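You operate a simulated robot arm through the tools that you are given. There is no shell and no other tool. Be economical: measure what you need, move in short steps, check, and stop when the job is done.

The job below is to be done with a simulated robot arm. You get a single attempt, and the scene is never put back.

Task
Sow the grey pot as the note says and firm the soil.
Fine: Slide the sower over it, one press a seed, slide it back to its end. Firm with the tamper last and put it back. Set down upright: soil tamper.

Only the result counts: the job must be done as asked and must still hold three seconds after the hand-in. Knocking over, shifting, dropping, spilling or breaking anything else fails it.

Robot
A 7-joint arm with a two-finger parallel gripper, fixed in place. Base frame: the origin is at the foot of the arm, x ahead of it, y to its left, z up. Lengths are in mm, angles in degrees, forces in N, time in s.
With the tool pointing down near the work surface it reaches from about 300 to 680 mm from the base axis. Its first joint turns from -66.0 to 66.0 degrees. Payload 1.57 kg.
The TCP is the grasp point between the finger pads, 30 mm short of the fingertips. In the tool frame z runs along the fingers and y along their closing line. The gripper opens to 110 mm. The fingers are 24 mm wide and 12 mm thick; the gripper's body (48 by 112 mm) begins 78 mm behind the TCP.
Orientation is told as [roll, pitch, yaw] about the base's x, y, z axes, in that order, counted from this pose: with the fingers straight down and closing along the base's y, the tool's x points along the base's -x, its y along +y and its z along -z.

Tools
- The arm moves only by the tool apply_moves. Its argument "moves" is a list of rows, each a list of 7 numbers: the closure, from 0 (fully open) to 1 (shut), then the shift along the tool's x, y, z in cm, then the turn, a rotation vector about the tool's x, y, z in rad. In form: [[hand, tx, ty, tz, ax, ay, az], ...]. A call has 1 to 10 rows; each row is the pose to reach, as a shift and turn from the pose commanded when the call began, along the tool's axes at that moment. Each row takes 0.2 s and may step no farther than 50 mm and 8.6 degrees from the row before; otherwise, or with a gripper value out of range, the whole call is refused. Where a pose cannot be reached the arm comes as near as it can. A force on the tool above 90 N (or 10 N above the force at the start of the call, whichever is more), or a blocked arm, ends the call early, and 0.2 s more pass. The fingers move at their own pace (about 108 mm/s each) and stop on an object; they squeeze with about 38 N. The grip force told is the motor's: it shows also when the fingers shut on nothing. Time passes only in rows, and 0.2 s behind the last, so rows that repeat a pose let the fingers close. The reply holds the time, the measured pose of the TCP, the force on the tool along the base axes, the opening and the grip force, in the units named above and with some noise, with the torque about the TCP (base axes, N m) and any sound that the robot's microphone picked up.
- Cameras (640 x 400 px; columns grow to the right, rows downward): "scene" is fixed at [169.3, -414, 1380.5]; the picture's right is [0.61, -0.79, 0.00], its down [-0.62, -0.48, -0.62] and it looks along [0.49, 0.38, -0.78] (base axes); focal length 375 px, centre (320, 200). "wrist" rides on the gripper at [70, 16, -141] in the tool frame; the picture's right is [-0.23, 0.97, 0.00], its down [-0.86, -0.20, -0.48] and it looks along [-0.47, -0.11, 0.88] (tool axes); focal length 222 px, centre (320, 200). There is no depth. A picture from a camera that has moved, and an enlarged one, comes with that camera's place and axes in the base frame and with its lens.
- grab_frame(camera): a new picture of that camera. The clock stands still meanwhile.
- zoom(camera, box): a new picture of the part [left, top, right, bottom] of that camera's present view, enlarged. The clock stands still meanwhile.
- sign_off(): hands the job in; it is judged then, once.

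Work in short steps. Places have to be worked out from the pictures, the camera data and where the tool is seen: move nearer, look again, correct. Check each grasp and each placing, and mend what went wrong. You have 120 turns and 84 pictures in all, those below and enlarged ones among them. Open the gripper and draw the arm clear of the work before you hand the job in, unless the task says otherwise; then end with one line.

The tools are called by a JSON object that holds its "method" and its "body". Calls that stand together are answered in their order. apply_moves: Moves the arm, as the interface text tells. Its arguments: {"type":"object","properties":{"moves":{"type":"array"}},"required":["moves"]} The other tools are called the same way: grab_frame (camera) takes a picture; zoom (camera, box) takes an enlarged picture of a part of a camera's view; sign_off () hands the job in.

At the start:

```text
time: 0.0
tcp_pos: [360.2, -55.2, 1042.2]
orientation: [-0.1, 0.1, 0.0]
contact_force: [-0.1, 0.5, 0.2]
torque: [-0.01, 0.02, 0.04]
opening: 110.1
grip_force: 0.1
```

scene: 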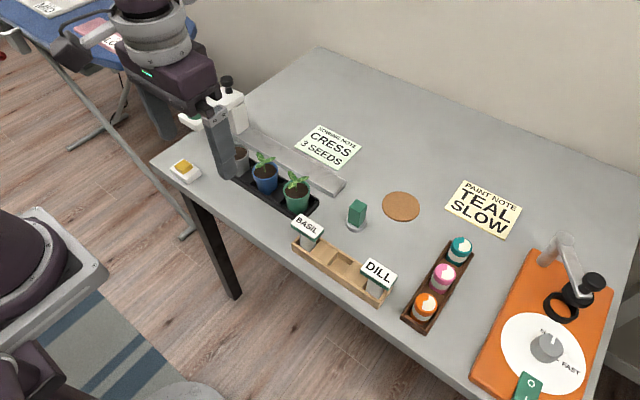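
wrist: 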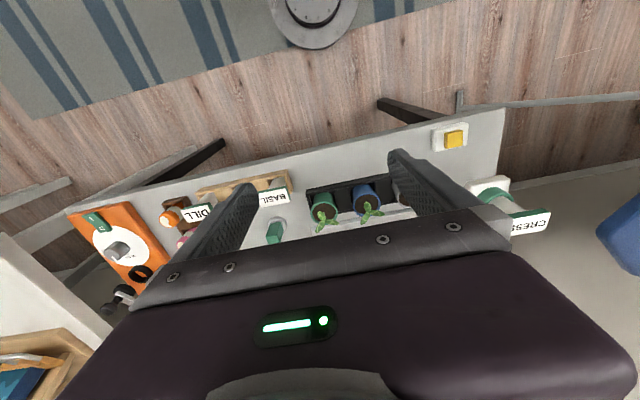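

I begin by looking closely at the sower, the pots and the rack.

{"method": "zoom", "body": {"camera": "scene", "box": [150, 60, 350, 220]}}

{"method": "zoom", "body": {"camera": "scene", "box": [270, 120, 430, 320]}}

{"method": "zoom", "body": {"camera": "wrist", "box": [240, 110, 560, 270]}}

```text
2.50 times, centred on (250, 140) of scene
camera zoom: at [169.3, -414.0, 1380.5], right [0.61, -0.79, 0.0], down [-0.62, -0.48, -0.62], along [0.49, 0.38, -0.78], focal length 937 px, centre (495, 350)
```

zoom: 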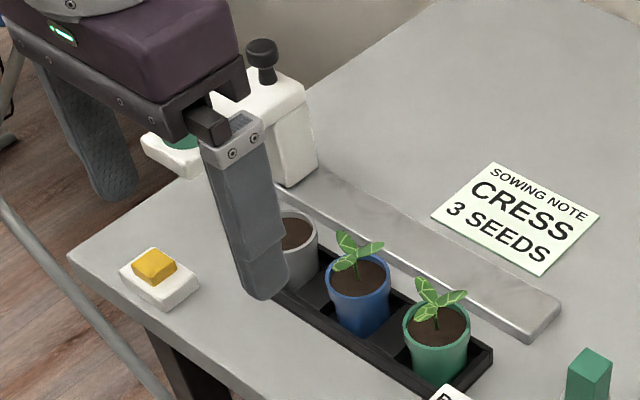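

```text
2.00 times, centred on (350, 220) of scene
camera zoom: at [169.3, -414.0, 1380.5], right [0.61, -0.79, 0.0], down [-0.62, -0.48, -0.62], along [0.49, 0.38, -0.78], focal length 750 px, centre (260, 160)
```

zoom: 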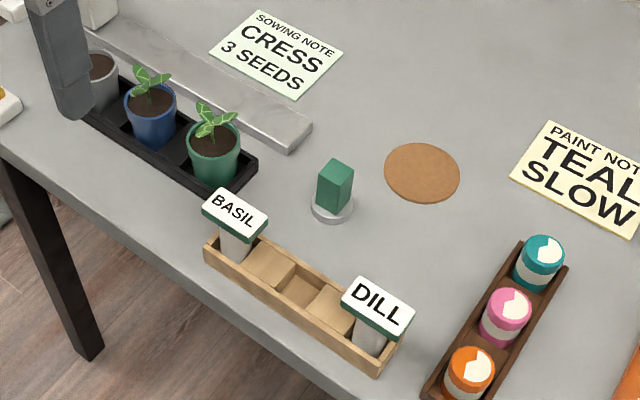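

```text
2.00 times, centred on (400, 190) of wrist
camera zoom: at [290.1, -37.7, 1183.1], right [0.23, 0.97, 0.0], down [0.86, -0.2, 0.48], along [0.47, -0.11, -0.88], focal length 444 px, centre (160, 220)
```

zoom: 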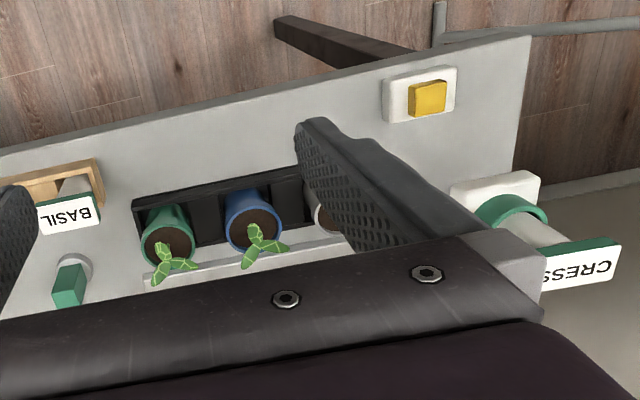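

The table plane triangulates to about z = 750, with the sower near (600, 185) and its rail running along y. I move the hand to +y so the wrist camera can see the sower.

{"method": "apply_moves", "body": {"moves": [[0, -1.6, 4.1, 0, 0, 0, 0], [0, -3.2, 8.2, 0, 0, 0, 0], [0, -4.8, 12.3, 0, 0, 0, 0], [0, -6.4, 16.4, 0, 0, 0, 0], [0, -8, 20.5, 0, 0, 0, 0]]}}

{"method": "grab_frame", "body": {"camera": "wrist"}}

{"method": "grab_frame", "body": {"camera": "scene"}}

```text
time: 1.2
tcp_pos: [438.7, 149.0, 1040.2]
orientation: [0.0, -0.1, 0.0]
contact_force: [0.1, 0.1, -0.7]
torque: [-0.02, -0.02, 0.04]
opening: 110.3
grip_force: 0.0
```

```text
78 pictures are left
camera wrist: at [368.2, 167.0, 1182.4], right [0.23, 0.97, 0.0], down [0.85, -0.2, 0.48], along [0.47, -0.11, -0.88], focal length 222 px, centre (320, 200)
```

wrist: 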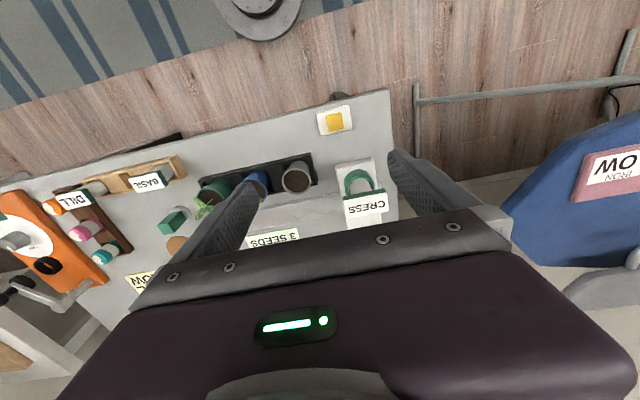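

```text
77 pictures are left
```

scene: 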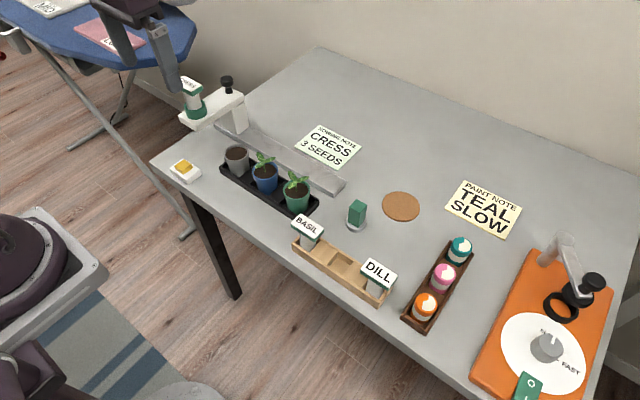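

{"method": "zoom", "body": {"camera": "scene", "box": [160, 60, 270, 190]}}

{"method": "zoom", "body": {"camera": "wrist", "box": [250, 90, 410, 240]}}

```text
3.08 times, centred on (215, 125) of scene
camera zoom: at [169.3, -414.0, 1380.5], right [0.61, -0.79, 0.0], down [-0.62, -0.48, -0.62], along [0.49, 0.38, -0.78], focal length 1154 px, centre (643, 431)
```

zoom: 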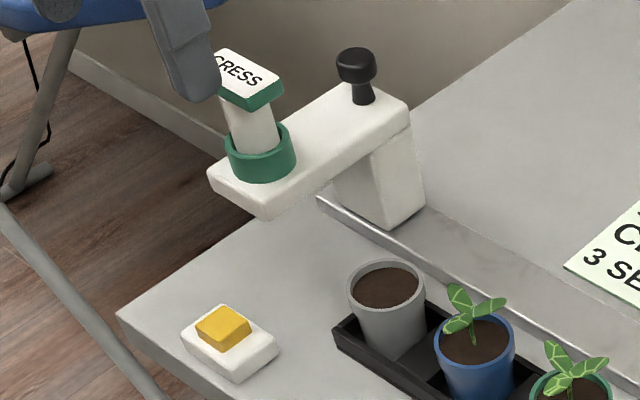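

```text
2.67 times, centred on (330, 165) of wrist
camera zoom: at [368.2, 167.0, 1182.4], right [0.23, 0.97, 0.0], down [0.85, -0.2, 0.48], along [0.47, -0.11, -0.88], focal length 592 px, centre (293, 293)
```

zoom: 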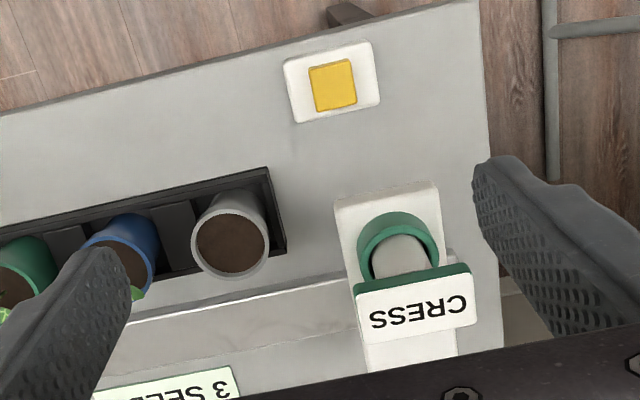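

The sower already holds the CRESS cartridge. I put its head at about (518, 192) and the grey pot at about (518, 90), so the slide is about -102 mm in y. The knob is near (605, 192, 900), so I go above it for a close look.

{"method": "apply_moves", "body": {"moves": [[0, -3.8, 1.1, 0, 0, 0, 0], [0, -7.6, 2.2, 0, 0, 0, 0], [0, -11.4, 3.3, 0, 0, 0, 0], [0, -15.1, 4.3, 1, 0, 0, 0], [0, -15.1, 4.3, 4, 0, 0, 0]]}}

{"method": "grab_frame", "body": {"camera": "wrist"}}

{"method": "zoom", "body": {"camera": "scene", "box": [160, 50, 270, 190]}}

```text
time: 2.4
tcp_pos: [589.9, 191.1, 1002.2]
orientation: [-0.1, -0.1, 0.1]
contact_force: [0.2, -0.6, -0.5]
torque: [-0.04, -0.03, 0.0]
opening: 110.1
grip_force: 0.1
```

```text
74 pictures are left
camera wrist: at [519.6, 210.4, 1143.6], right [0.23, 0.97, 0.0], down [0.86, -0.2, 0.48], along [0.47, -0.11, -0.88], focal length 222 px, centre (320, 200)
```

wrist: 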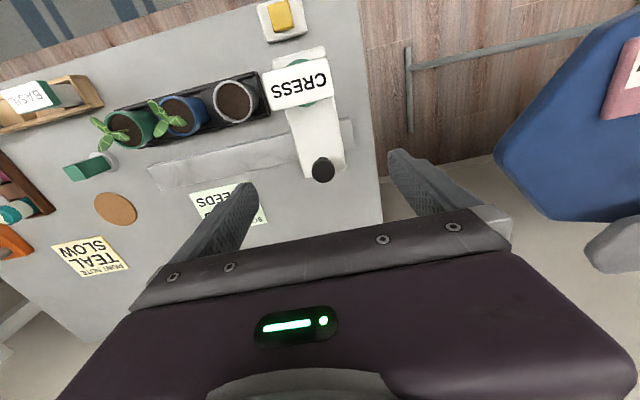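

```text
2.86 times, centred on (215, 120) of scene
camera zoom: at [169.3, -414.0, 1380.5], right [0.61, -0.79, 0.0], down [-0.62, -0.48, -0.62], along [0.49, 0.38, -0.78], focal length 1071 px, centre (620, 429)
```

zoom: 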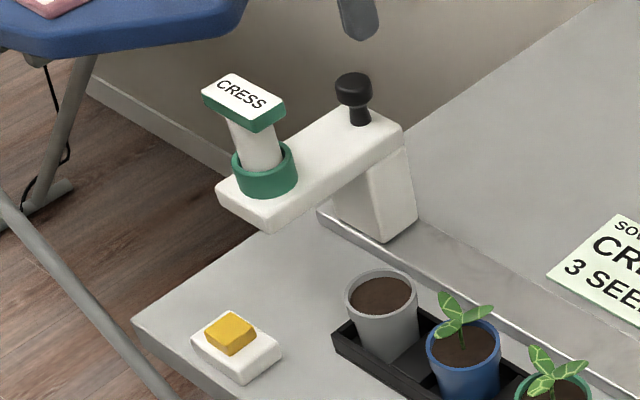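

Both views agree: the knob is at (612, 191, 898) and the pot centre at (518, 90). I come down around the knob and close on it.

{"method": "apply_moves", "body": {"moves": [[0, -2.2, 0, 0, 0, 0, 0], [0, -2.2, 0, 4, 0, 0, 0], [0, -2.2, 0, 7, 0, 0, 0], [0, -2.2, 0, 9.8, 0, 0, 0], [0.5, -2.2, 0, 9.8, 0, 0, 0]]}}

{"method": "grab_frame", "body": {"camera": "wrist"}}

{"method": "zoom", "body": {"camera": "scene", "box": [160, 50, 270, 190]}}

```text
time: 3.6
tcp_pos: [611.9, 193.1, 904.4]
orientation: [0.0, 0.0, 0.0]
contact_force: [0.2, 0.3, 0.0]
torque: [0.0, 0.0, -0.04]
opening: 55.0
grip_force: 0.0
```

```text
72 pictures are left
camera wrist: at [542.3, 211.4, 1045.2], right [0.23, 0.97, 0.0], down [0.86, -0.2, 0.48], along [0.47, -0.11, -0.88], focal length 222 px, centre (320, 200)
```

wrist: 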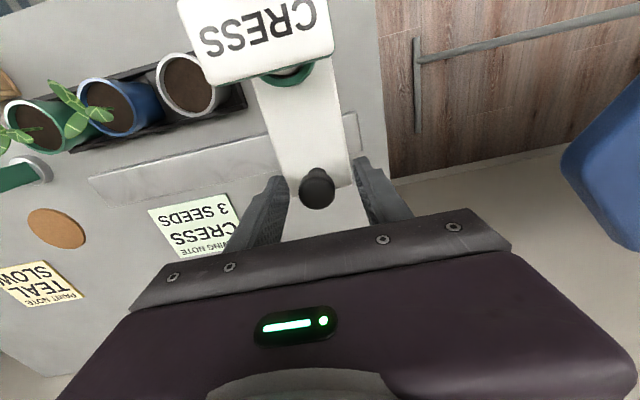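

```text
2.86 times, centred on (215, 120) of scene
camera zoom: at [169.3, -414.0, 1380.5], right [0.61, -0.79, 0.0], down [-0.62, -0.48, -0.62], along [0.49, 0.38, -0.78], focal length 1071 px, centre (620, 429)
```

zoom: 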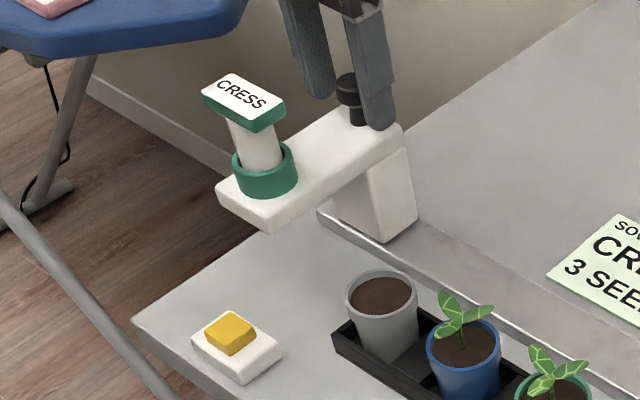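

The fingers straddle the knob, so I close on it.

{"method": "apply_moves", "body": {"moves": [[0.8, 0, 0, 0, 0, 0, 0], [1, 0, 0, 0, 0, 0, 0], [1, 0, 0, 0, 0, 0, 0]]}}

```text
time: 4.4
tcp_pos: [611.2, 191.0, 904.9]
orientation: [-0.3, 0.0, -0.2]
contact_force: [-3.7, -24.9, -1.7]
torque: [-0.3, 0.21, -0.13]
opening: 27.0
grip_force: 37.7
```

I hold the knob (27 mm wide). Now I slide the sower towards the pot, -50 mm first.

{"method": "apply_moves", "body": {"moves": [[1, 0, -0.7, 0, 0, 0, 0], [1, 0, -2, 0, 0, 0, 0], [1, 0, -3.5, 0, 0, 0, 0], [1, 0, -5, 0, 0, 0, 0]]}}

{"method": "zoom", "body": {"camera": "scene", "box": [160, 50, 300, 210]}}

```text
time: 5.4
tcp_pos: [611.9, 142.9, 904.2]
orientation: [0.1, 0.1, 0.1]
contact_force: [-1.7, 2.0, -3.0]
torque: [-0.07, 0.59, -0.01]
opening: 27.3
grip_force: 37.7
```

```text
2.50 times, centred on (230, 130) of scene
camera zoom: at [169.3, -413.9, 1380.5], right [0.61, -0.79, 0.0], down [-0.62, -0.48, -0.62], along [0.49, 0.38, -0.78], focal length 937 px, centre (545, 375)
```

zoom: 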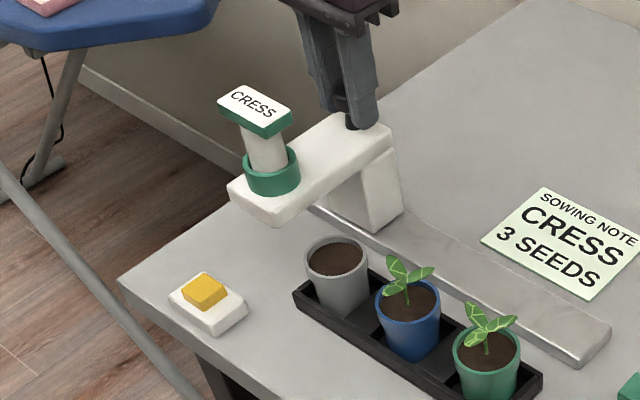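

It slides freely, so I do the other 53 mm and check the alignment.

{"method": "apply_moves", "body": {"moves": [[1, 0, -1.5, 0, 0, 0, 0], [1, 0, -3, 0, 0, 0, 0], [1, 0, -4.5, 0, 0, 0, 0], [1, 0, -5.3, 0, 0, 0, 0], [1, 0, -5.3, 0, 0, 0, 0]]}}

{"method": "zoom", "body": {"camera": "scene", "box": [180, 80, 300, 200]}}

{"method": "grab_frame", "body": {"camera": "wrist"}}

```text
time: 6.6
tcp_pos: [612.2, 88.1, 903.4]
orientation: [-0.1, 0.1, 0.0]
contact_force: [-21.4, -2.0, 18.6]
torque: [0.03, 0.24, -0.01]
opening: 27.0
grip_force: 37.9
```

```text
3.33 times, centred on (240, 140) of scene
camera zoom: at [168.4, -414.1, 1380.6], right [0.61, -0.79, 0.0], down [-0.62, -0.48, -0.62], along [0.49, 0.38, -0.78], focal length 1250 px, centre (587, 400)
```

zoom: 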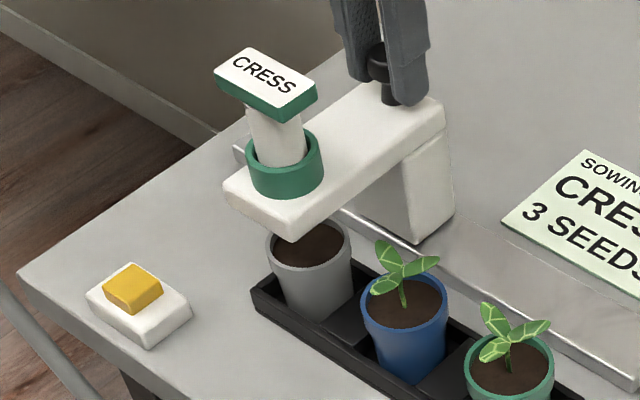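

```text
68 pictures are left
camera wrist: at [543.1, 106.6, 1045.0], right [0.23, 0.97, 0.0], down [0.86, -0.2, 0.48], along [0.47, -0.11, -0.88], focal length 222 px, centre (320, 200)
```

wrist: 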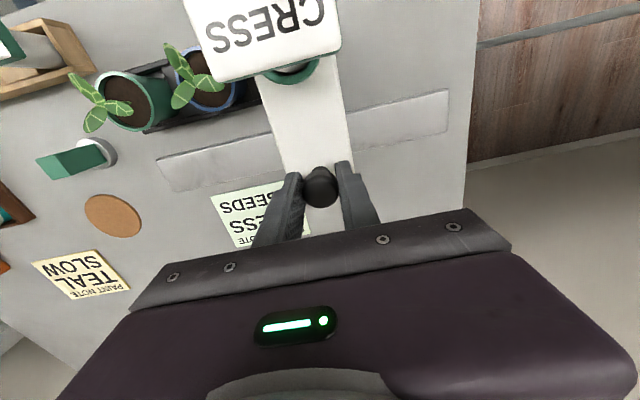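

The head ring works out at about (521, 91), over the pot. I release the knob, rise above it, shut the fingers and look, ready to press.

{"method": "apply_moves", "body": {"moves": [[0.5, 0, 0, 0, 0, 0, 0], [0.5, 0, 0, 0, 0, 0, 0], [0.5, 0, 0, -3, 0, 0, 0], [0.5, 0, 0, -6, 0, 0, 0], [1, 0, 0, -6, 0, 0, 0], [1, 0, 0, -6, 0, 0, 0], [1, 0, 0, -6, 0, 0, 0]]}}

{"method": "zoom", "body": {"camera": "scene", "box": [180, 80, 300, 200]}}

{"method": "zoom", "body": {"camera": "wrist", "box": [220, 120, 420, 245]}}

```text
time: 8.2
tcp_pos: [613.8, 87.8, 965.8]
orientation: [0.0, 0.0, -0.1]
contact_force: [-0.5, 0.2, -0.2]
torque: [-0.01, 0.01, 0.0]
opening: 0.0
grip_force: 21.5
```

```text
3.33 times, centred on (240, 140) of scene
camera zoom: at [169.3, -414.0, 1380.5], right [0.61, -0.79, 0.0], down [-0.62, -0.48, -0.62], along [0.49, 0.38, -0.78], focal length 1250 px, centre (587, 400)
```

zoom: 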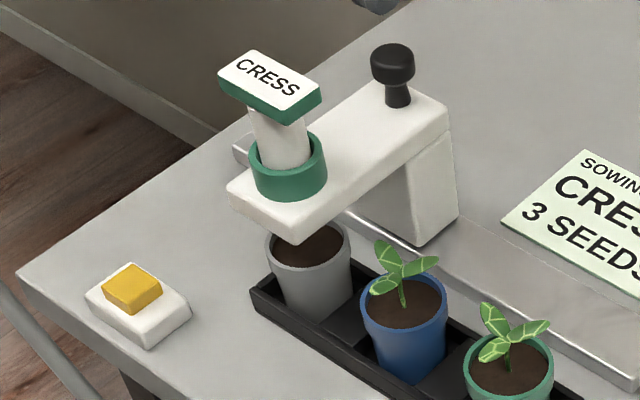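

```text
3.20 times, centred on (320, 182) of wrist
camera zoom: at [543.2, 106.3, 1105.8], right [0.23, 0.97, 0.0], down [0.86, -0.2, 0.48], along [0.47, -0.11, -0.88], focal length 711 px, centre (320, 256)
```

zoom: 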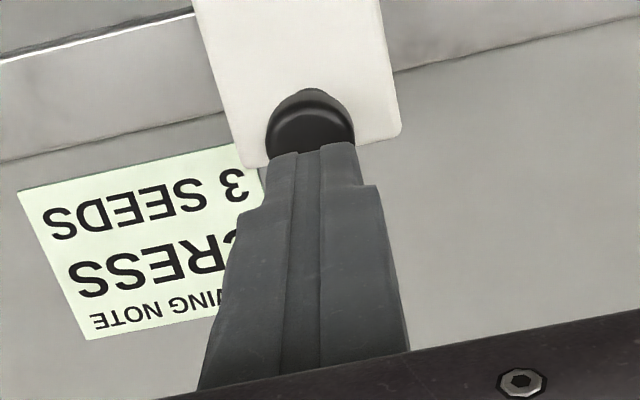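

The sower stays over the pot (y about 88) with the knob right under the shut fingers. I press down in small steps and watch the force and sound.

{"method": "apply_moves", "body": {"moves": [[1, 0, 0, 1.0, 0, 0, 0], [1, 0, 0, 2.0, 0, 0, 0], [1, 0, 0, 2.2, 0, 0, 0]]}}

```text
time: 9.0
tcp_pos: [611.6, 88.9, 941.5]
orientation: [0.0, 0.1, 0.0]
contact_force: [0.2, 0.4, 0.0]
torque: [-0.03, 0.01, -0.01]
opening: 0.3
grip_force: 21.0
```

{"method": "apply_moves", "body": {"moves": [[1, 0, 0, 0.2, 0, 0, 0], [1, 0, 0, 0.4, 0, 0, 0], [1, 0, 0, 0.5, 0, 0, 0]]}}

```text
time: 9.8
tcp_pos: [612.1, 88.0, 938.1]
orientation: [0.0, 0.0, 0.0]
contact_force: [-0.6, -0.2, -0.1]
torque: [0.02, -0.01, -0.01]
opening: 0.0
grip_force: 21.0
```

No contact yet at a tip height of 908, so I continue in 1 to 2 mm steps.

{"method": "apply_moves", "body": {"moves": [[1, 0, 0, 0.15, 0, 0, 0], [1, 0, 0, 0.3, 0, 0, 0], [1, 0, 0, 0.4, 0, 0, 0]]}}

```text
time: 10.6
tcp_pos: [614.7, 88.7, 933.2]
orientation: [0.0, 0.0, 0.0]
contact_force: [-0.5, -0.2, -0.7]
torque: [-0.02, -0.02, 0.01]
opening: 0.0
grip_force: 20.8
```

{"method": "apply_moves", "body": {"moves": [[1, 0, 0, 0.15, 0, 0, 0], [1, 0, 0, 0.3, 0, 0, 0], [1, 0, 0, 0.4, 0, 0, 0]]}}

{"method": "zoom", "body": {"camera": "scene", "box": [180, 80, 300, 200]}}

```text
time: 11.4
tcp_pos: [612.2, 88.8, 931.2]
orientation: [0.0, -0.2, 0.0]
contact_force: [-7.1, 1.9, 35.3]
torque: [0.01, 0.6, -0.25]
opening: 0.0
grip_force: 21.6
```

```text
3.33 times, centred on (240, 140) of scene
camera zoom: at [168.4, -414.0, 1380.6], right [0.61, -0.79, 0.0], down [-0.62, -0.48, -0.62], along [0.49, 0.38, -0.78], focal length 1250 px, centre (587, 400)
```

zoom: 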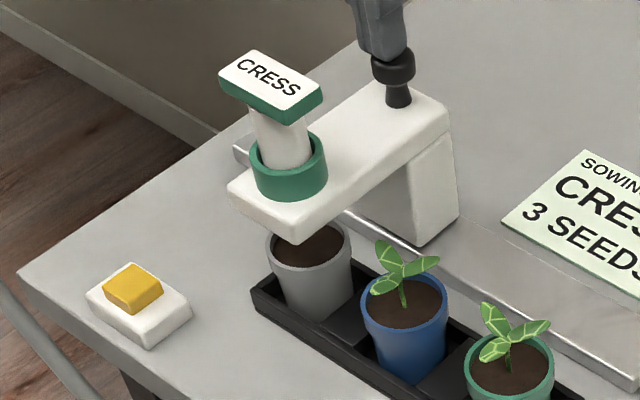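

At 35 N the knob did not move and there was no sound. It is a rigid handle, so the yellow button at about (440, 177, 778) must be the dispenser. I rise clear and go above the button.

{"method": "apply_moves", "body": {"moves": [[1, 0, 0, -4, 0, 0, 0], [1, 0, 0, -8, 0, 0, 0], [1, 4, 2.2, -8, 0, 0, 0], [1, 8, 4.4, -8, 0, 0, 0], [1, 12, 6.6, -8, 0, 0, 0], [1, 15.5, 8.8, -8, 0, 0, 0], [1, 17.2, 8.8, -6, 0, 0, 0], [1, 17.2, 8.8, -2, 0, 0, 0], [1, 17.2, 8.8, 2, 0, 0, 0], [1, 17.2, 8.8, 6, 0, 0, 0]]}}

{"method": "grab_frame", "body": {"camera": "wrist"}}

{"method": "zoom", "body": {"camera": "scene", "box": [150, 80, 290, 200]}}

```text
time: 13.6
tcp_pos: [440.3, 178.2, 869.4]
orientation: [0.0, 0.0, 0.0]
contact_force: [-0.3, 0.9, -0.4]
torque: [0.03, -0.03, 0.03]
opening: 0.0
grip_force: 21.5
```

```text
64 pictures are left
camera wrist: at [370.2, 196.4, 1009.9], right [0.23, 0.97, 0.0], down [0.85, -0.2, 0.48], along [0.47, -0.11, -0.88], focal length 222 px, centre (320, 200)
```

wrist: 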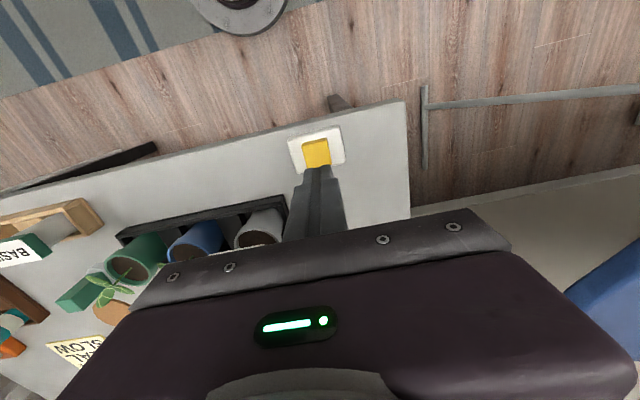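

```text
3.33 times, centred on (220, 140) of scene
camera zoom: at [169.3, -414.0, 1380.5], right [0.61, -0.79, 0.0], down [-0.62, -0.48, -0.62], along [0.49, 0.38, -0.78], focal length 1250 px, centre (653, 400)
```

zoom: 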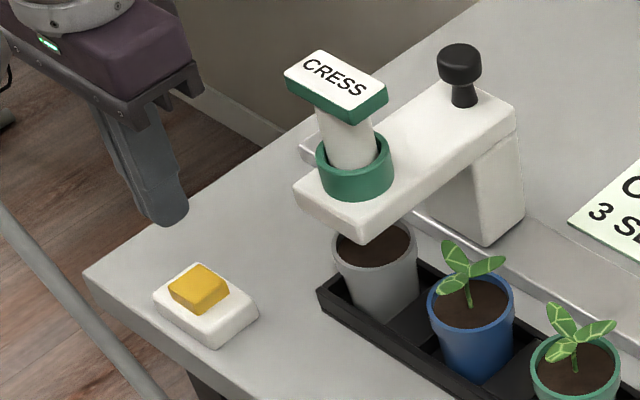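

The button centre is at (439, 176), which is under the tips. I lower to just above it.

{"method": "apply_moves", "body": {"moves": [[1, 0.1, -0.2, 2, 0, 0, 0], [1, 0.1, -0.2, 4, 0, 0, 0], [1, 0.1, -0.2, 5.2, 0, 0, 0], [1, 0.1, -0.2, 5.6, 0, 0, 0]]}}

{"method": "zoom", "body": {"camera": "scene", "box": [150, 80, 290, 200]}}

```text
time: 14.6
tcp_pos: [438.1, 175.0, 811.5]
orientation: [-0.1, 0.0, 0.1]
contact_force: [-0.2, 0.1, 0.1]
torque: [0.02, 0.0, 0.03]
opening: 0.0
grip_force: 21.1
```

```text
3.33 times, centred on (220, 140) of scene
camera zoom: at [169.3, -414.0, 1380.5], right [0.61, -0.79, 0.0], down [-0.62, -0.48, -0.62], along [0.49, 0.38, -0.78], focal length 1250 px, centre (653, 400)
```

zoom: 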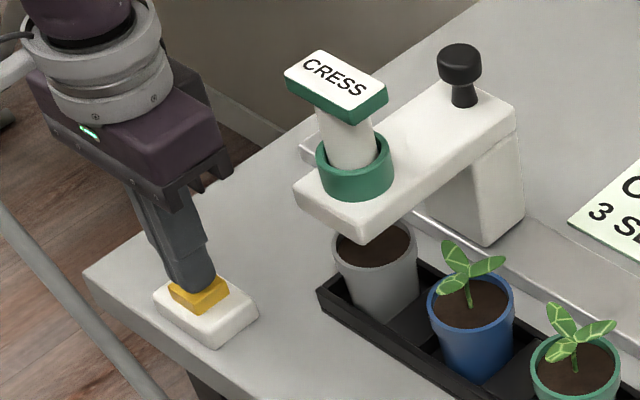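

The tips are centred just over the button. I press gently in 1 mm steps.

{"method": "apply_moves", "body": {"moves": [[1, 0, 0, 0.1, 0, 0, 0], [1, 0, 0, 0.2, 0, 0, 0], [1, 0, 0, 0.3, 0, 0, 0], [1, 0, 0, 0.4, 0, 0, 0]]}}

```text
time: 15.6
tcp_pos: [440.3, 175.6, 808.4]
orientation: [-0.1, 0.1, 0.1]
contact_force: [-0.1, 1.4, 1.6]
torque: [0.05, 0.04, 0.01]
opening: 0.0
grip_force: 22.1
heard: click
```

I heard a click, so I lift off and look for a seed in the pot.

{"method": "apply_moves", "body": {"moves": [[1, 0, 0, -0.5, 0, 0, 0], [1, 0, 0, -1.0, 0, 0, 0], [1, 0, 0, -1.0, 0, 0, 0]]}}

{"method": "zoom", "body": {"camera": "scene", "box": [210, 125, 270, 175]}}

```text
time: 16.4
tcp_pos: [440.0, 173.9, 819.0]
orientation: [0.0, 0.0, 0.0]
contact_force: [0.7, -0.1, -0.2]
torque: [0.03, -0.01, 0.0]
opening: 0.3
grip_force: 21.5
```

```text
8.00 times, centred on (240, 150) of scene
camera zoom: at [169.3, -414.0, 1380.5], right [0.61, -0.79, 0.0], down [-0.62, -0.48, -0.62], along [0.49, 0.38, -0.78], focal length 2999 px, centre (960, 600)
```

zoom: 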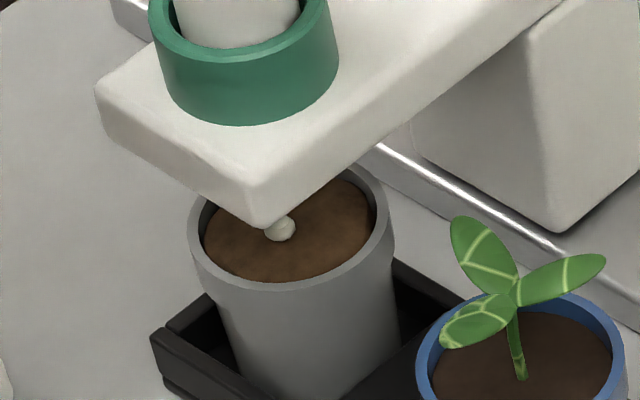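

A pale seed now lies on the soil. I press a second time, the same way.

{"method": "apply_moves", "body": {"moves": [[1, 0, 0, 0.5, 0, 0, 0], [1, 0, 0, 0.8, 0, 0, 0], [1, 0, 0, 0.9, 0, 0, 0], [1, 0, 0, 1.0, 0, 0, 0]]}}

```text
time: 17.4
tcp_pos: [438.7, 174.8, 807.3]
orientation: [0.0, 0.0, 0.1]
contact_force: [1.3, 0.1, 1.9]
torque: [-0.01, -0.03, -0.02]
opening: 0.2
grip_force: 20.8
heard: click
```

A second click. I lift off and check.

{"method": "apply_moves", "body": {"moves": [[1, 0, 0, -0.5, 0, 0, 0], [1, 0, 0, -1.0, 0, 0, 0], [1, 0, 0, -1.0, 0, 0, 0], [1, 0, 0, -1.0, 0, 0, 0]]}}

{"method": "zoom", "body": {"camera": "scene", "box": [210, 125, 270, 175]}}

```text
time: 18.4
tcp_pos: [437.1, 175.2, 819.0]
orientation: [0.0, 0.0, 0.1]
contact_force: [-1.0, -0.2, -0.3]
torque: [0.01, 0.03, -0.02]
opening: 0.2
grip_force: 21.0
```

```text
8.00 times, centred on (240, 150) of scene
camera zoom: at [169.3, -414.0, 1380.5], right [0.61, -0.79, 0.0], down [-0.62, -0.48, -0.62], along [0.49, 0.38, -0.78], focal length 2999 px, centre (960, 600)
```

zoom: 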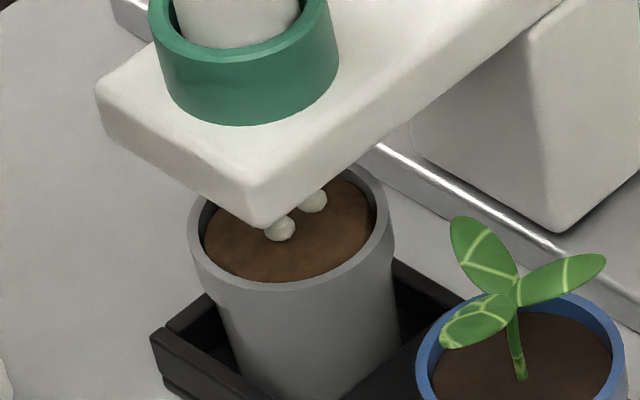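

Two seeds are in the pot. Third press.

{"method": "apply_moves", "body": {"moves": [[1, 0, 0, 0.5, 0, 0, 0], [1, 0, 0, 0.8, 0, 0, 0], [1, 0, 0, 0.9, 0, 0, 0], [1, 0, 0, 1.0, 0, 0, 0]]}}

```text
time: 19.4
tcp_pos: [440.3, 173.9, 808.6]
orientation: [-0.1, -0.1, 0.0]
contact_force: [-0.9, -1.1, 1.8]
torque: [-0.03, -0.01, -0.01]
opening: 0.1
grip_force: 21.5
heard: click
```

A third click. I lift straight up to z about 1000 and check the pot.

{"method": "apply_moves", "body": {"moves": [[1, 0, 0, -1, 0, 0, 0], [1, 0, 0, -5, 0, 0, 0], [1, 0, 0, -9, 0, 0, 0], [1, 0, 0, -13, 0, 0, 0], [1, 0, 0, -17, 0, 0, 0], [1, 0, 0, -19.5, 0, 0, 0]]}}

{"method": "zoom", "body": {"camera": "scene", "box": [210, 125, 270, 175]}}

```text
time: 20.8
tcp_pos: [439.5, 175.2, 1005.4]
orientation: [0.0, 0.0, -0.1]
contact_force: [-0.8, -0.2, -0.2]
torque: [0.0, -0.02, 0.02]
opening: 0.0
grip_force: 21.7
```

```text
8.00 times, centred on (240, 150) of scene
camera zoom: at [169.3, -414.0, 1380.5], right [0.61, -0.79, 0.0], down [-0.62, -0.48, -0.62], along [0.49, 0.38, -0.78], focal length 2999 px, centre (960, 600)
```

zoom: 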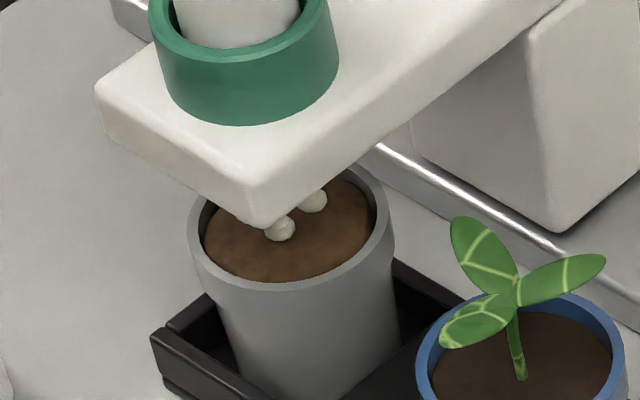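

Two seeds show, and the third is probably hidden behind the head; sliding back will reveal it. I return above the knob with the fingers part open.

{"method": "apply_moves", "body": {"moves": [[1, -4, -2.1, 0, 0, 0, 0], [1, -8, -4.2, 0, 0, 0, 0], [0.5, -12, -6.4, 0, 0, 0, 0], [0.5, -16, -8.7, 0, 0, 0, 0], [0.5, -17.3, -8.7, 2, 0, 0, 0], [0.5, -17.3, -8.7, 6, 0, 0, 0], [0.5, -17.3, -8.7, 10, 0, 0, 0]]}}

{"method": "grab_frame", "body": {"camera": "wrist"}}

```text
time: 22.4
tcp_pos: [612.6, 89.6, 904.6]
orientation: [0.0, 0.0, 0.0]
contact_force: [-1.0, -0.1, -0.4]
torque: [0.03, 0.02, -0.02]
opening: 54.9
grip_force: 0.1
```

```text
58 pictures are left
camera wrist: at [543.3, 107.1, 1045.5], right [0.23, 0.97, 0.0], down [0.85, -0.2, 0.48], along [0.47, -0.11, -0.88], focal length 222 px, centre (320, 200)
```

wrist: 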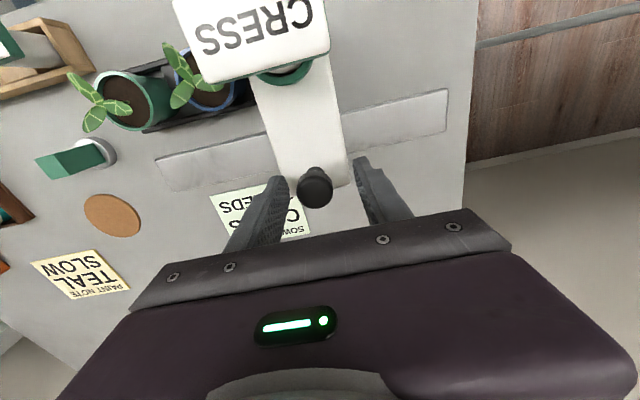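

The fingers straddle the knob again. I close and slide it back towards +y.

{"method": "apply_moves", "body": {"moves": [[0.8, 0, -0.2, 0, 0, 0, 0], [1, 0, -0.2, 0, 0, 0, 0], [1, 0, -0.2, 0, 0, 0, 0], [1, 0, 1, 0, 0, 0, 0], [1, 0, 2.5, 0, 0, 0, 0], [1, 0, 4, 0, 0, 0, 0], [1, 0, 5.5, 0, 0, 0, 0], [1, 0, 7, 0, 0, 0, 0], [1, 0, 8.5, 0, 0, 0, 0], [1, 0, 9.5, 0, 0, 0, 0]]}}

```text
time: 24.6
tcp_pos: [611.9, 184.0, 905.0]
orientation: [0.1, -0.1, 0.1]
contact_force: [-6.7, 0.9, 13.1]
torque: [0.15, 0.38, 0.03]
opening: 27.4
grip_force: 37.6
```

It is at y = 184 and the original end was about 191. I push on slowly until the stop resists.

{"method": "apply_moves", "body": {"moves": [[1, 0, 0.4, 0, 0, 0, 0], [1, 0, 0.7, 0, 0, 0, 0], [1, 0, 0.9, 0, 0, 0, 0], [1, 0, 1.0, 0, 0, 0, 0]]}}

```text
time: 25.6
tcp_pos: [613.4, 190.1, 903.6]
orientation: [-0.4, -0.1, -0.3]
contact_force: [-8.3, -22.7, 10.9]
torque: [-0.09, -0.73, -0.23]
opening: 27.0
grip_force: 37.5
```

It stops at y about 190 with 23 N of resistance, so the sower is at its end. I release, rise, and look.

{"method": "apply_moves", "body": {"moves": [[0.5, 0, 0, 0, 0, 0, 0], [0.5, 0, 0, 0, 0, 0, 0], [0.5, 0, 0, -4, 0, 0, 0], [0.5, 0, 0, -8, 0, 0, 0], [0.5, 0, 0, -11, 0, 0, 0]]}}

{"method": "zoom", "body": {"camera": "scene", "box": [170, 70, 290, 190]}}

{"method": "zoom", "body": {"camera": "scene", "box": [210, 135, 270, 185]}}

{"method": "grab_frame", "body": {"camera": "wrist"}}

```text
time: 26.8
tcp_pos: [611.9, 193.5, 1016.0]
orientation: [0.0, 0.0, -0.1]
contact_force: [0.3, 0.0, 0.9]
torque: [0.01, -0.01, -0.01]
opening: 55.0
grip_force: 0.0
```

```text
3.33 times, centred on (230, 130) of scene
camera zoom: at [169.3, -414.0, 1380.5], right [0.61, -0.79, 0.0], down [-0.62, -0.48, -0.62], along [0.49, 0.38, -0.78], focal length 1250 px, centre (620, 433)
```

zoom: 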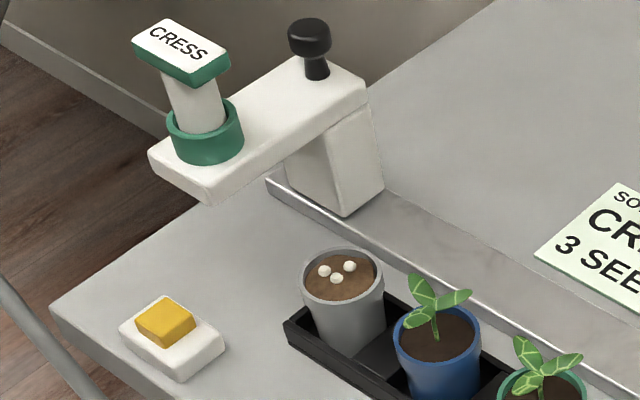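

```text
8.00 times, centred on (240, 160) of scene
camera zoom: at [169.3, -414.0, 1380.5], right [0.61, -0.79, 0.0], down [-0.62, -0.48, -0.62], along [0.49, 0.38, -0.78], focal length 2999 px, centre (960, 520)
```

zoom: 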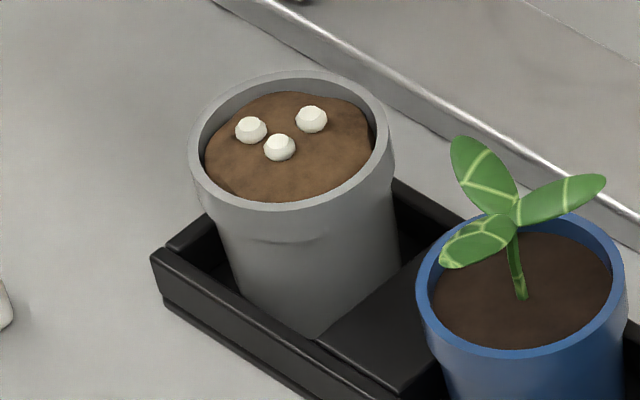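

```text
55 pictures are left
camera wrist: at [541.9, 211.9, 1155.9], right [0.23, 0.97, 0.0], down [0.86, -0.2, 0.48], along [0.47, -0.11, -0.88], focal length 222 px, centre (320, 200)
```

wrist: 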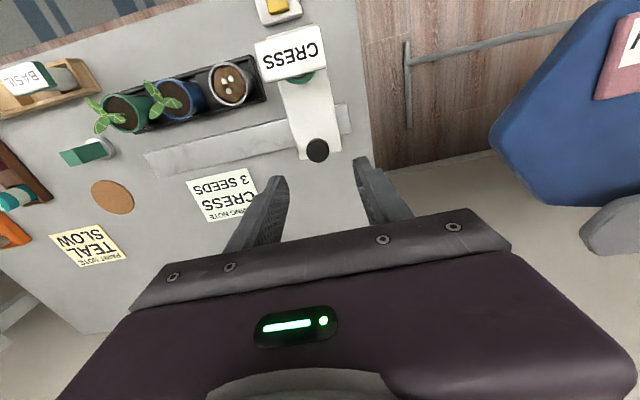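

There are three seeds in the pot and the sower is at its end. Next the tamper, so I take a close look at it.

{"method": "zoom", "body": {"camera": "scene", "box": [320, 185, 400, 245]}}

{"method": "zoom", "body": {"camera": "wrist", "box": [40, 110, 160, 200]}}

```text
6.67 times, centred on (360, 215) of scene
camera zoom: at [169.3, -414.0, 1380.5], right [0.61, -0.79, 0.0], down [-0.62, -0.48, -0.62], along [0.49, 0.38, -0.78], focal length 2500 px, centre (53, 100)
```

zoom: 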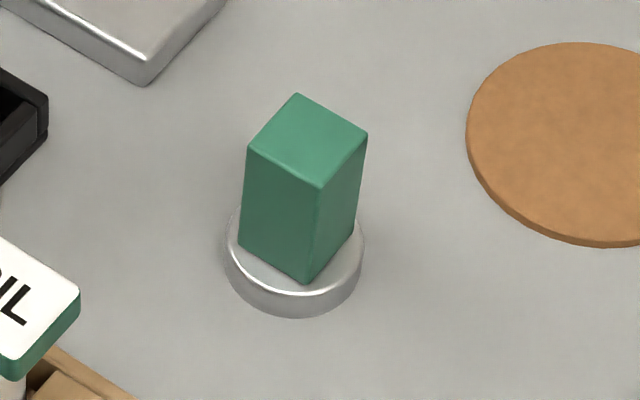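

```text
4.44 times, centred on (100, 155) of wrist
camera zoom: at [541.9, 211.9, 1155.9], right [0.23, 0.97, 0.0], down [0.86, -0.2, 0.48], along [0.47, -0.11, -0.88], focal length 987 px, centre (1298, 400)
```

zoom: 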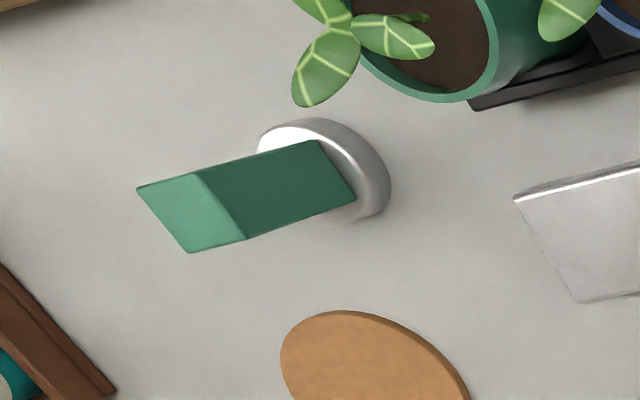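

The tamper has a square 24 mm handle aligned with the base axes, top near (560, -203, 809), and a disc about 43 mm across. I move above it.

{"method": "apply_moves", "body": {"moves": [[0.4, 0.6, -4.8, 0, 0, 0, 0], [0.4, 1.2, -9.6, 0, 0, 0, 0], [0.4, 1.8, -14.4, 0, 0, 0, 0], [0.4, 2.4, -19.2, 0, 0, 0, 0], [0.4, 3.0, -24, 0, 0, 0, 0], [0.4, 3.6, -28.8, 0, 0, 0, 0], [0.4, 4.2, -33.6, 0, 0, 0, 0], [0.4, 4.8, -38.4, 0, 0, 0, 0], [0.4, 5.2, -39.5, 4, 0, 0, 0], [0.4, 5.2, -39.5, 8, 0, 0, 0]]}}

{"method": "grab_frame", "body": {"camera": "wrist"}}

```text
time: 29.0
tcp_pos: [561.0, -202.4, 934.8]
orientation: [0.1, 0.0, -0.1]
contact_force: [0.6, 0.0, 0.5]
torque: [0.0, -0.01, 0.02]
opening: 65.6
grip_force: 0.0
```

```text
52 pictures are left
camera wrist: at [490.8, -183.2, 1075.9], right [0.23, 0.97, 0.0], down [0.86, -0.2, 0.48], along [0.47, -0.11, -0.88], focal length 222 px, centre (320, 200)
```

wrist: 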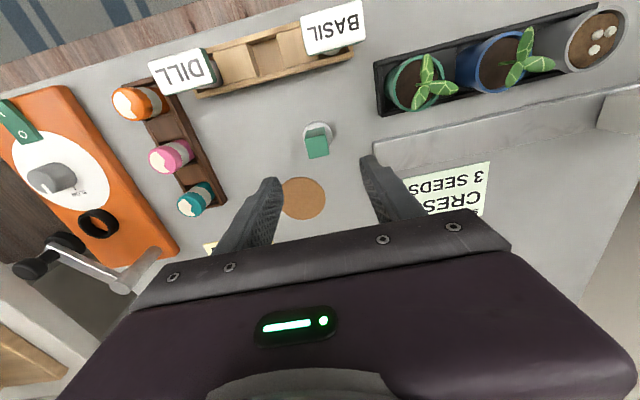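

The handle top checks out at (561, -203), right under the TCP. I descend to z about 800 and look before closing.

{"method": "apply_moves", "body": {"moves": [[0.4, 0, 0, 4, 0, 0, 0], [0.4, 0, 0, 8, 0, 0, 0], [0.4, 0, 0, 11, 0, 0, 0], [0.4, 0, 0, 13.3, 0, 0, 0]]}}

{"method": "zoom", "body": {"camera": "scene", "box": [310, 165, 410, 245]}}

{"method": "zoom", "body": {"camera": "wrist", "box": [220, 110, 420, 245]}}

```text
time: 30.0
tcp_pos: [557.4, -201.2, 800.7]
orientation: [0.0, -0.1, 0.0]
contact_force: [0.2, 0.6, -0.1]
torque: [0.02, 0.0, 0.01]
opening: 66.4
grip_force: 0.0
```

```text
5.00 times, centred on (360, 205) of scene
camera zoom: at [169.3, -414.0, 1380.5], right [0.61, -0.79, 0.0], down [-0.62, -0.48, -0.62], along [0.49, 0.38, -0.78], focal length 1875 px, centre (120, 175)
```

zoom: 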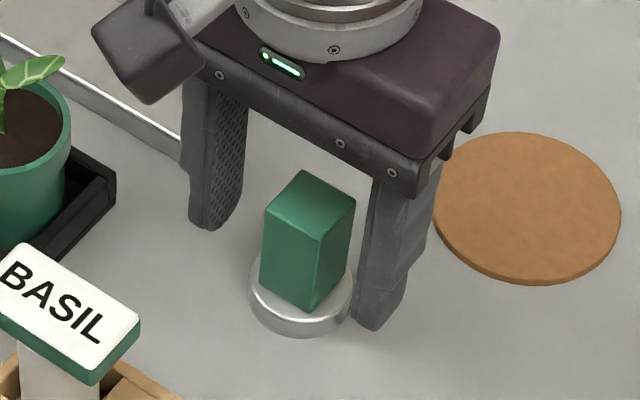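

```text
2.96 times, centred on (320, 178) of wrist
camera zoom: at [488.3, -183.2, 942.2], right [0.23, 0.97, 0.0], down [0.85, -0.2, 0.48], along [0.47, -0.11, -0.88], focal length 658 px, centre (320, 267)
```

zoom: 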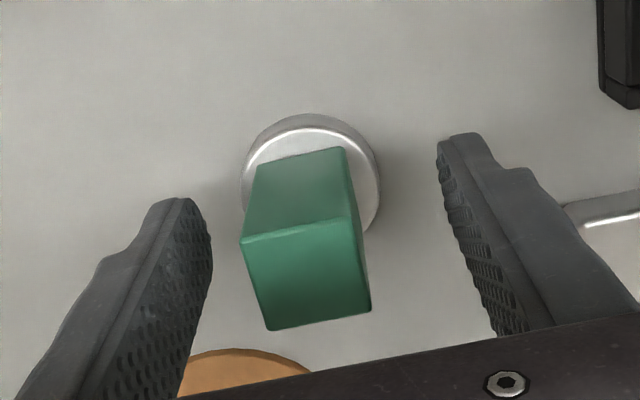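

The handle is about 2 mm to the -y side of centre, so I shift by that and close.

{"method": "apply_moves", "body": {"moves": [[0.4, -0.1, -0.2, 0, 0, 0, 0], [0.6, -0.1, -0.2, 0, 0, 0, 0], [1, -0.1, -0.2, 0, 0, 0, 0], [1, -0.1, -0.2, 0, 0, 0, 0]]}}

{"method": "zoom", "body": {"camera": "scene", "box": [310, 165, 410, 245]}}

{"method": "zoom", "body": {"camera": "wrist", "box": [220, 110, 420, 245]}}

```text
time: 31.0
tcp_pos: [559.7, -203.7, 802.3]
orientation: [0.0, 0.0, -0.1]
contact_force: [-1.0, 0.3, -0.3]
torque: [-0.01, 0.0, 0.03]
opening: 25.7
grip_force: 36.4
```

```text
5.00 times, centred on (360, 205) of scene
camera zoom: at [169.3, -414.0, 1380.5], right [0.61, -0.79, 0.0], down [-0.62, -0.48, -0.62], along [0.49, 0.38, -0.78], focal length 1875 px, centre (120, 175)
```

zoom: 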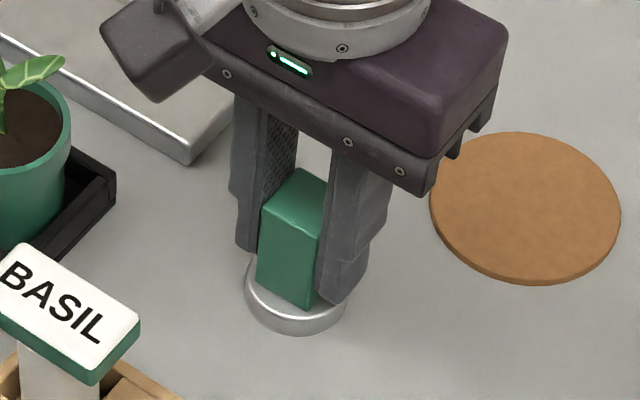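

```text
2.96 times, centred on (320, 178) of wrist
camera zoom: at [490.1, -185.1, 942.8], right [0.23, 0.97, 0.0], down [0.86, -0.2, 0.48], along [0.47, -0.11, -0.88], focal length 658 px, centre (320, 267)
```

zoom: 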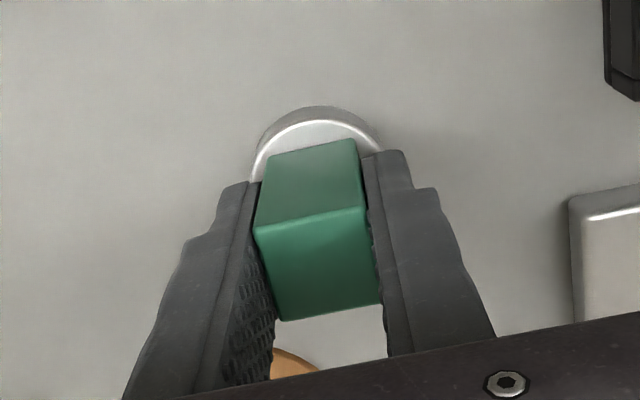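

The tamper is held (25.7 mm). It nudged about 1.5 mm to +y on closing, which I will undo when I put it back. I lift 16 cm.

{"method": "apply_moves", "body": {"moves": [[1, 0, 0, -1, 0, 0, 0], [1, 0, 0, -4, 0, 0, 0], [1, 0, 0, -8, 0, 0, 0], [1, 0, 0, -12, 0, 0, 0], [1, 0, 0, -16, 0, 0, 0]]}}

{"method": "grab_frame", "body": {"camera": "scene"}}

```text
time: 32.2
tcp_pos: [561.1, -203.7, 961.6]
orientation: [0.1, 0.0, -0.1]
contact_force: [-0.3, 0.0, -1.2]
torque: [-0.02, 0.04, 0.04]
opening: 25.5
grip_force: 36.6
```

```text
47 pictures are left
```

scene: 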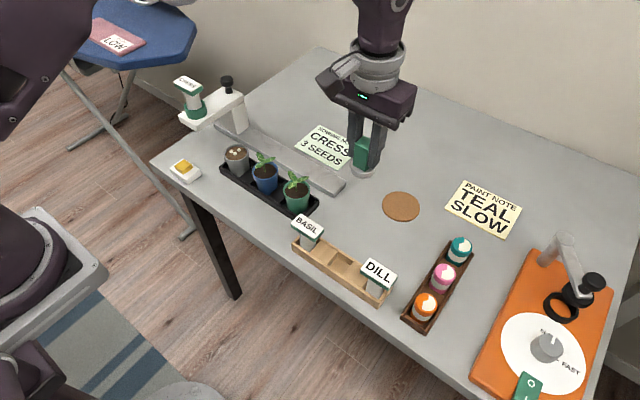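

It hangs straight. I carry it over the grey pot at (519, 90).

{"method": "apply_moves", "body": {"moves": [[1, 0.6, 4.2, 0, 0, 0, 0], [1, 1.2, 8.4, 0, 0, 0, 0], [1, 1.8, 12.6, 0, 0, 0, 0], [1, 2.4, 16.8, 0, 0, 0, 0], [1, 3.0, 21, 0, 0, 0, 0], [1, 3.6, 25.2, 0, 0, 0, 0], [1, 4.1, 29.35, 0, 0, 0, 0], [1, 4.1, 29.35, 3, 0, 0, 0], [1, 4.1, 29.35, 6, 0, 0, 0]]}}

{"method": "zoom", "body": {"camera": "scene", "box": [180, 80, 300, 200]}}

{"method": "grab_frame", "body": {"camera": "wrist"}}

```text
time: 34.2
tcp_pos: [520.2, 87.9, 900.6]
orientation: [0.0, 0.1, 0.0]
contact_force: [0.0, -0.1, -2.8]
torque: [0.0, 0.02, 0.01]
opening: 25.6
grip_force: 37.1
```

```text
3.33 times, centred on (240, 140) of scene
camera zoom: at [169.3, -413.9, 1380.5], right [0.61, -0.79, 0.0], down [-0.62, -0.48, -0.62], along [0.49, 0.38, -0.78], focal length 1250 px, centre (587, 400)
```

zoom: 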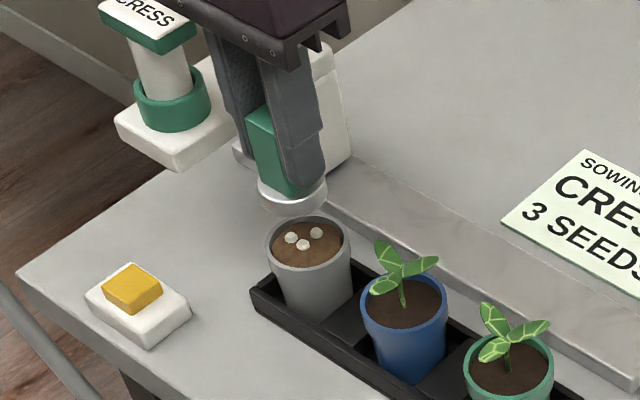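

```text
45 pictures are left
camera wrist: at [450.8, 106.4, 1041.6], right [0.23, 0.97, 0.0], down [0.85, -0.2, 0.48], along [0.47, -0.11, -0.88], focal length 222 px, centre (320, 200)
```

wrist: 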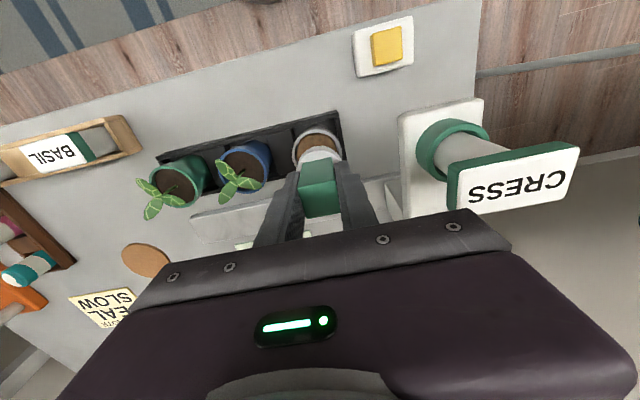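

I lower to just above the rim and zoom in to check that the disc is concentric with the pot.

{"method": "apply_moves", "body": {"moves": [[1, 0, 0, 1.5, 0, 0, 0], [1, 0, 0, 2.8, 0, 0, 0], [1, 0, 0, 2.8, 0, 0, 0]]}}

{"method": "zoom", "body": {"camera": "scene", "box": [210, 125, 270, 175]}}

{"method": "zoom", "body": {"camera": "wrist", "box": [270, 110, 370, 200]}}

```text
time: 35.0
tcp_pos: [519.6, 89.4, 872.6]
orientation: [0.1, 0.0, 0.1]
contact_force: [-0.3, 1.3, -2.6]
torque: [-0.02, -0.01, -0.03]
opening: 25.5
grip_force: 36.7
```

```text
8.00 times, centred on (240, 150) of scene
camera zoom: at [169.3, -414.0, 1380.5], right [0.61, -0.79, 0.0], down [-0.62, -0.48, -0.62], along [0.49, 0.38, -0.78], focal length 2999 px, centre (960, 600)
```

zoom: 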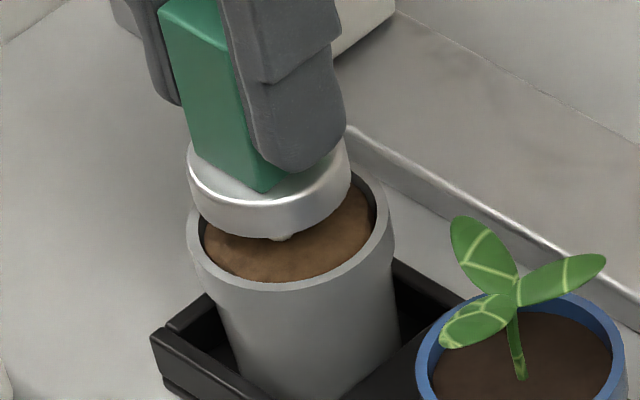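

```text
4.44 times, centred on (320, 155) of wrist
camera zoom: at [450.5, 107.6, 1013.9], right [0.23, 0.97, 0.0], down [0.85, -0.2, 0.48], along [0.47, -0.11, -0.88], focal length 987 px, centre (320, 400)
```

zoom: 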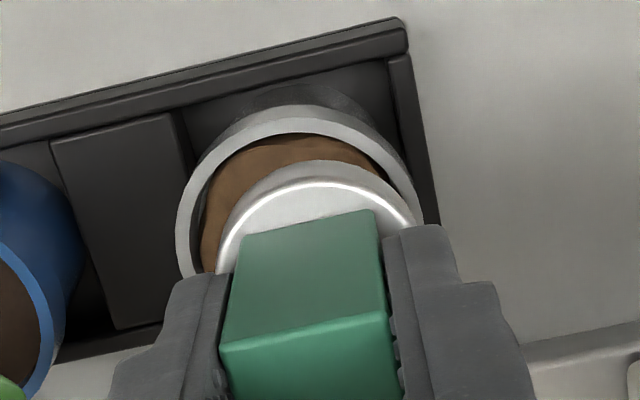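

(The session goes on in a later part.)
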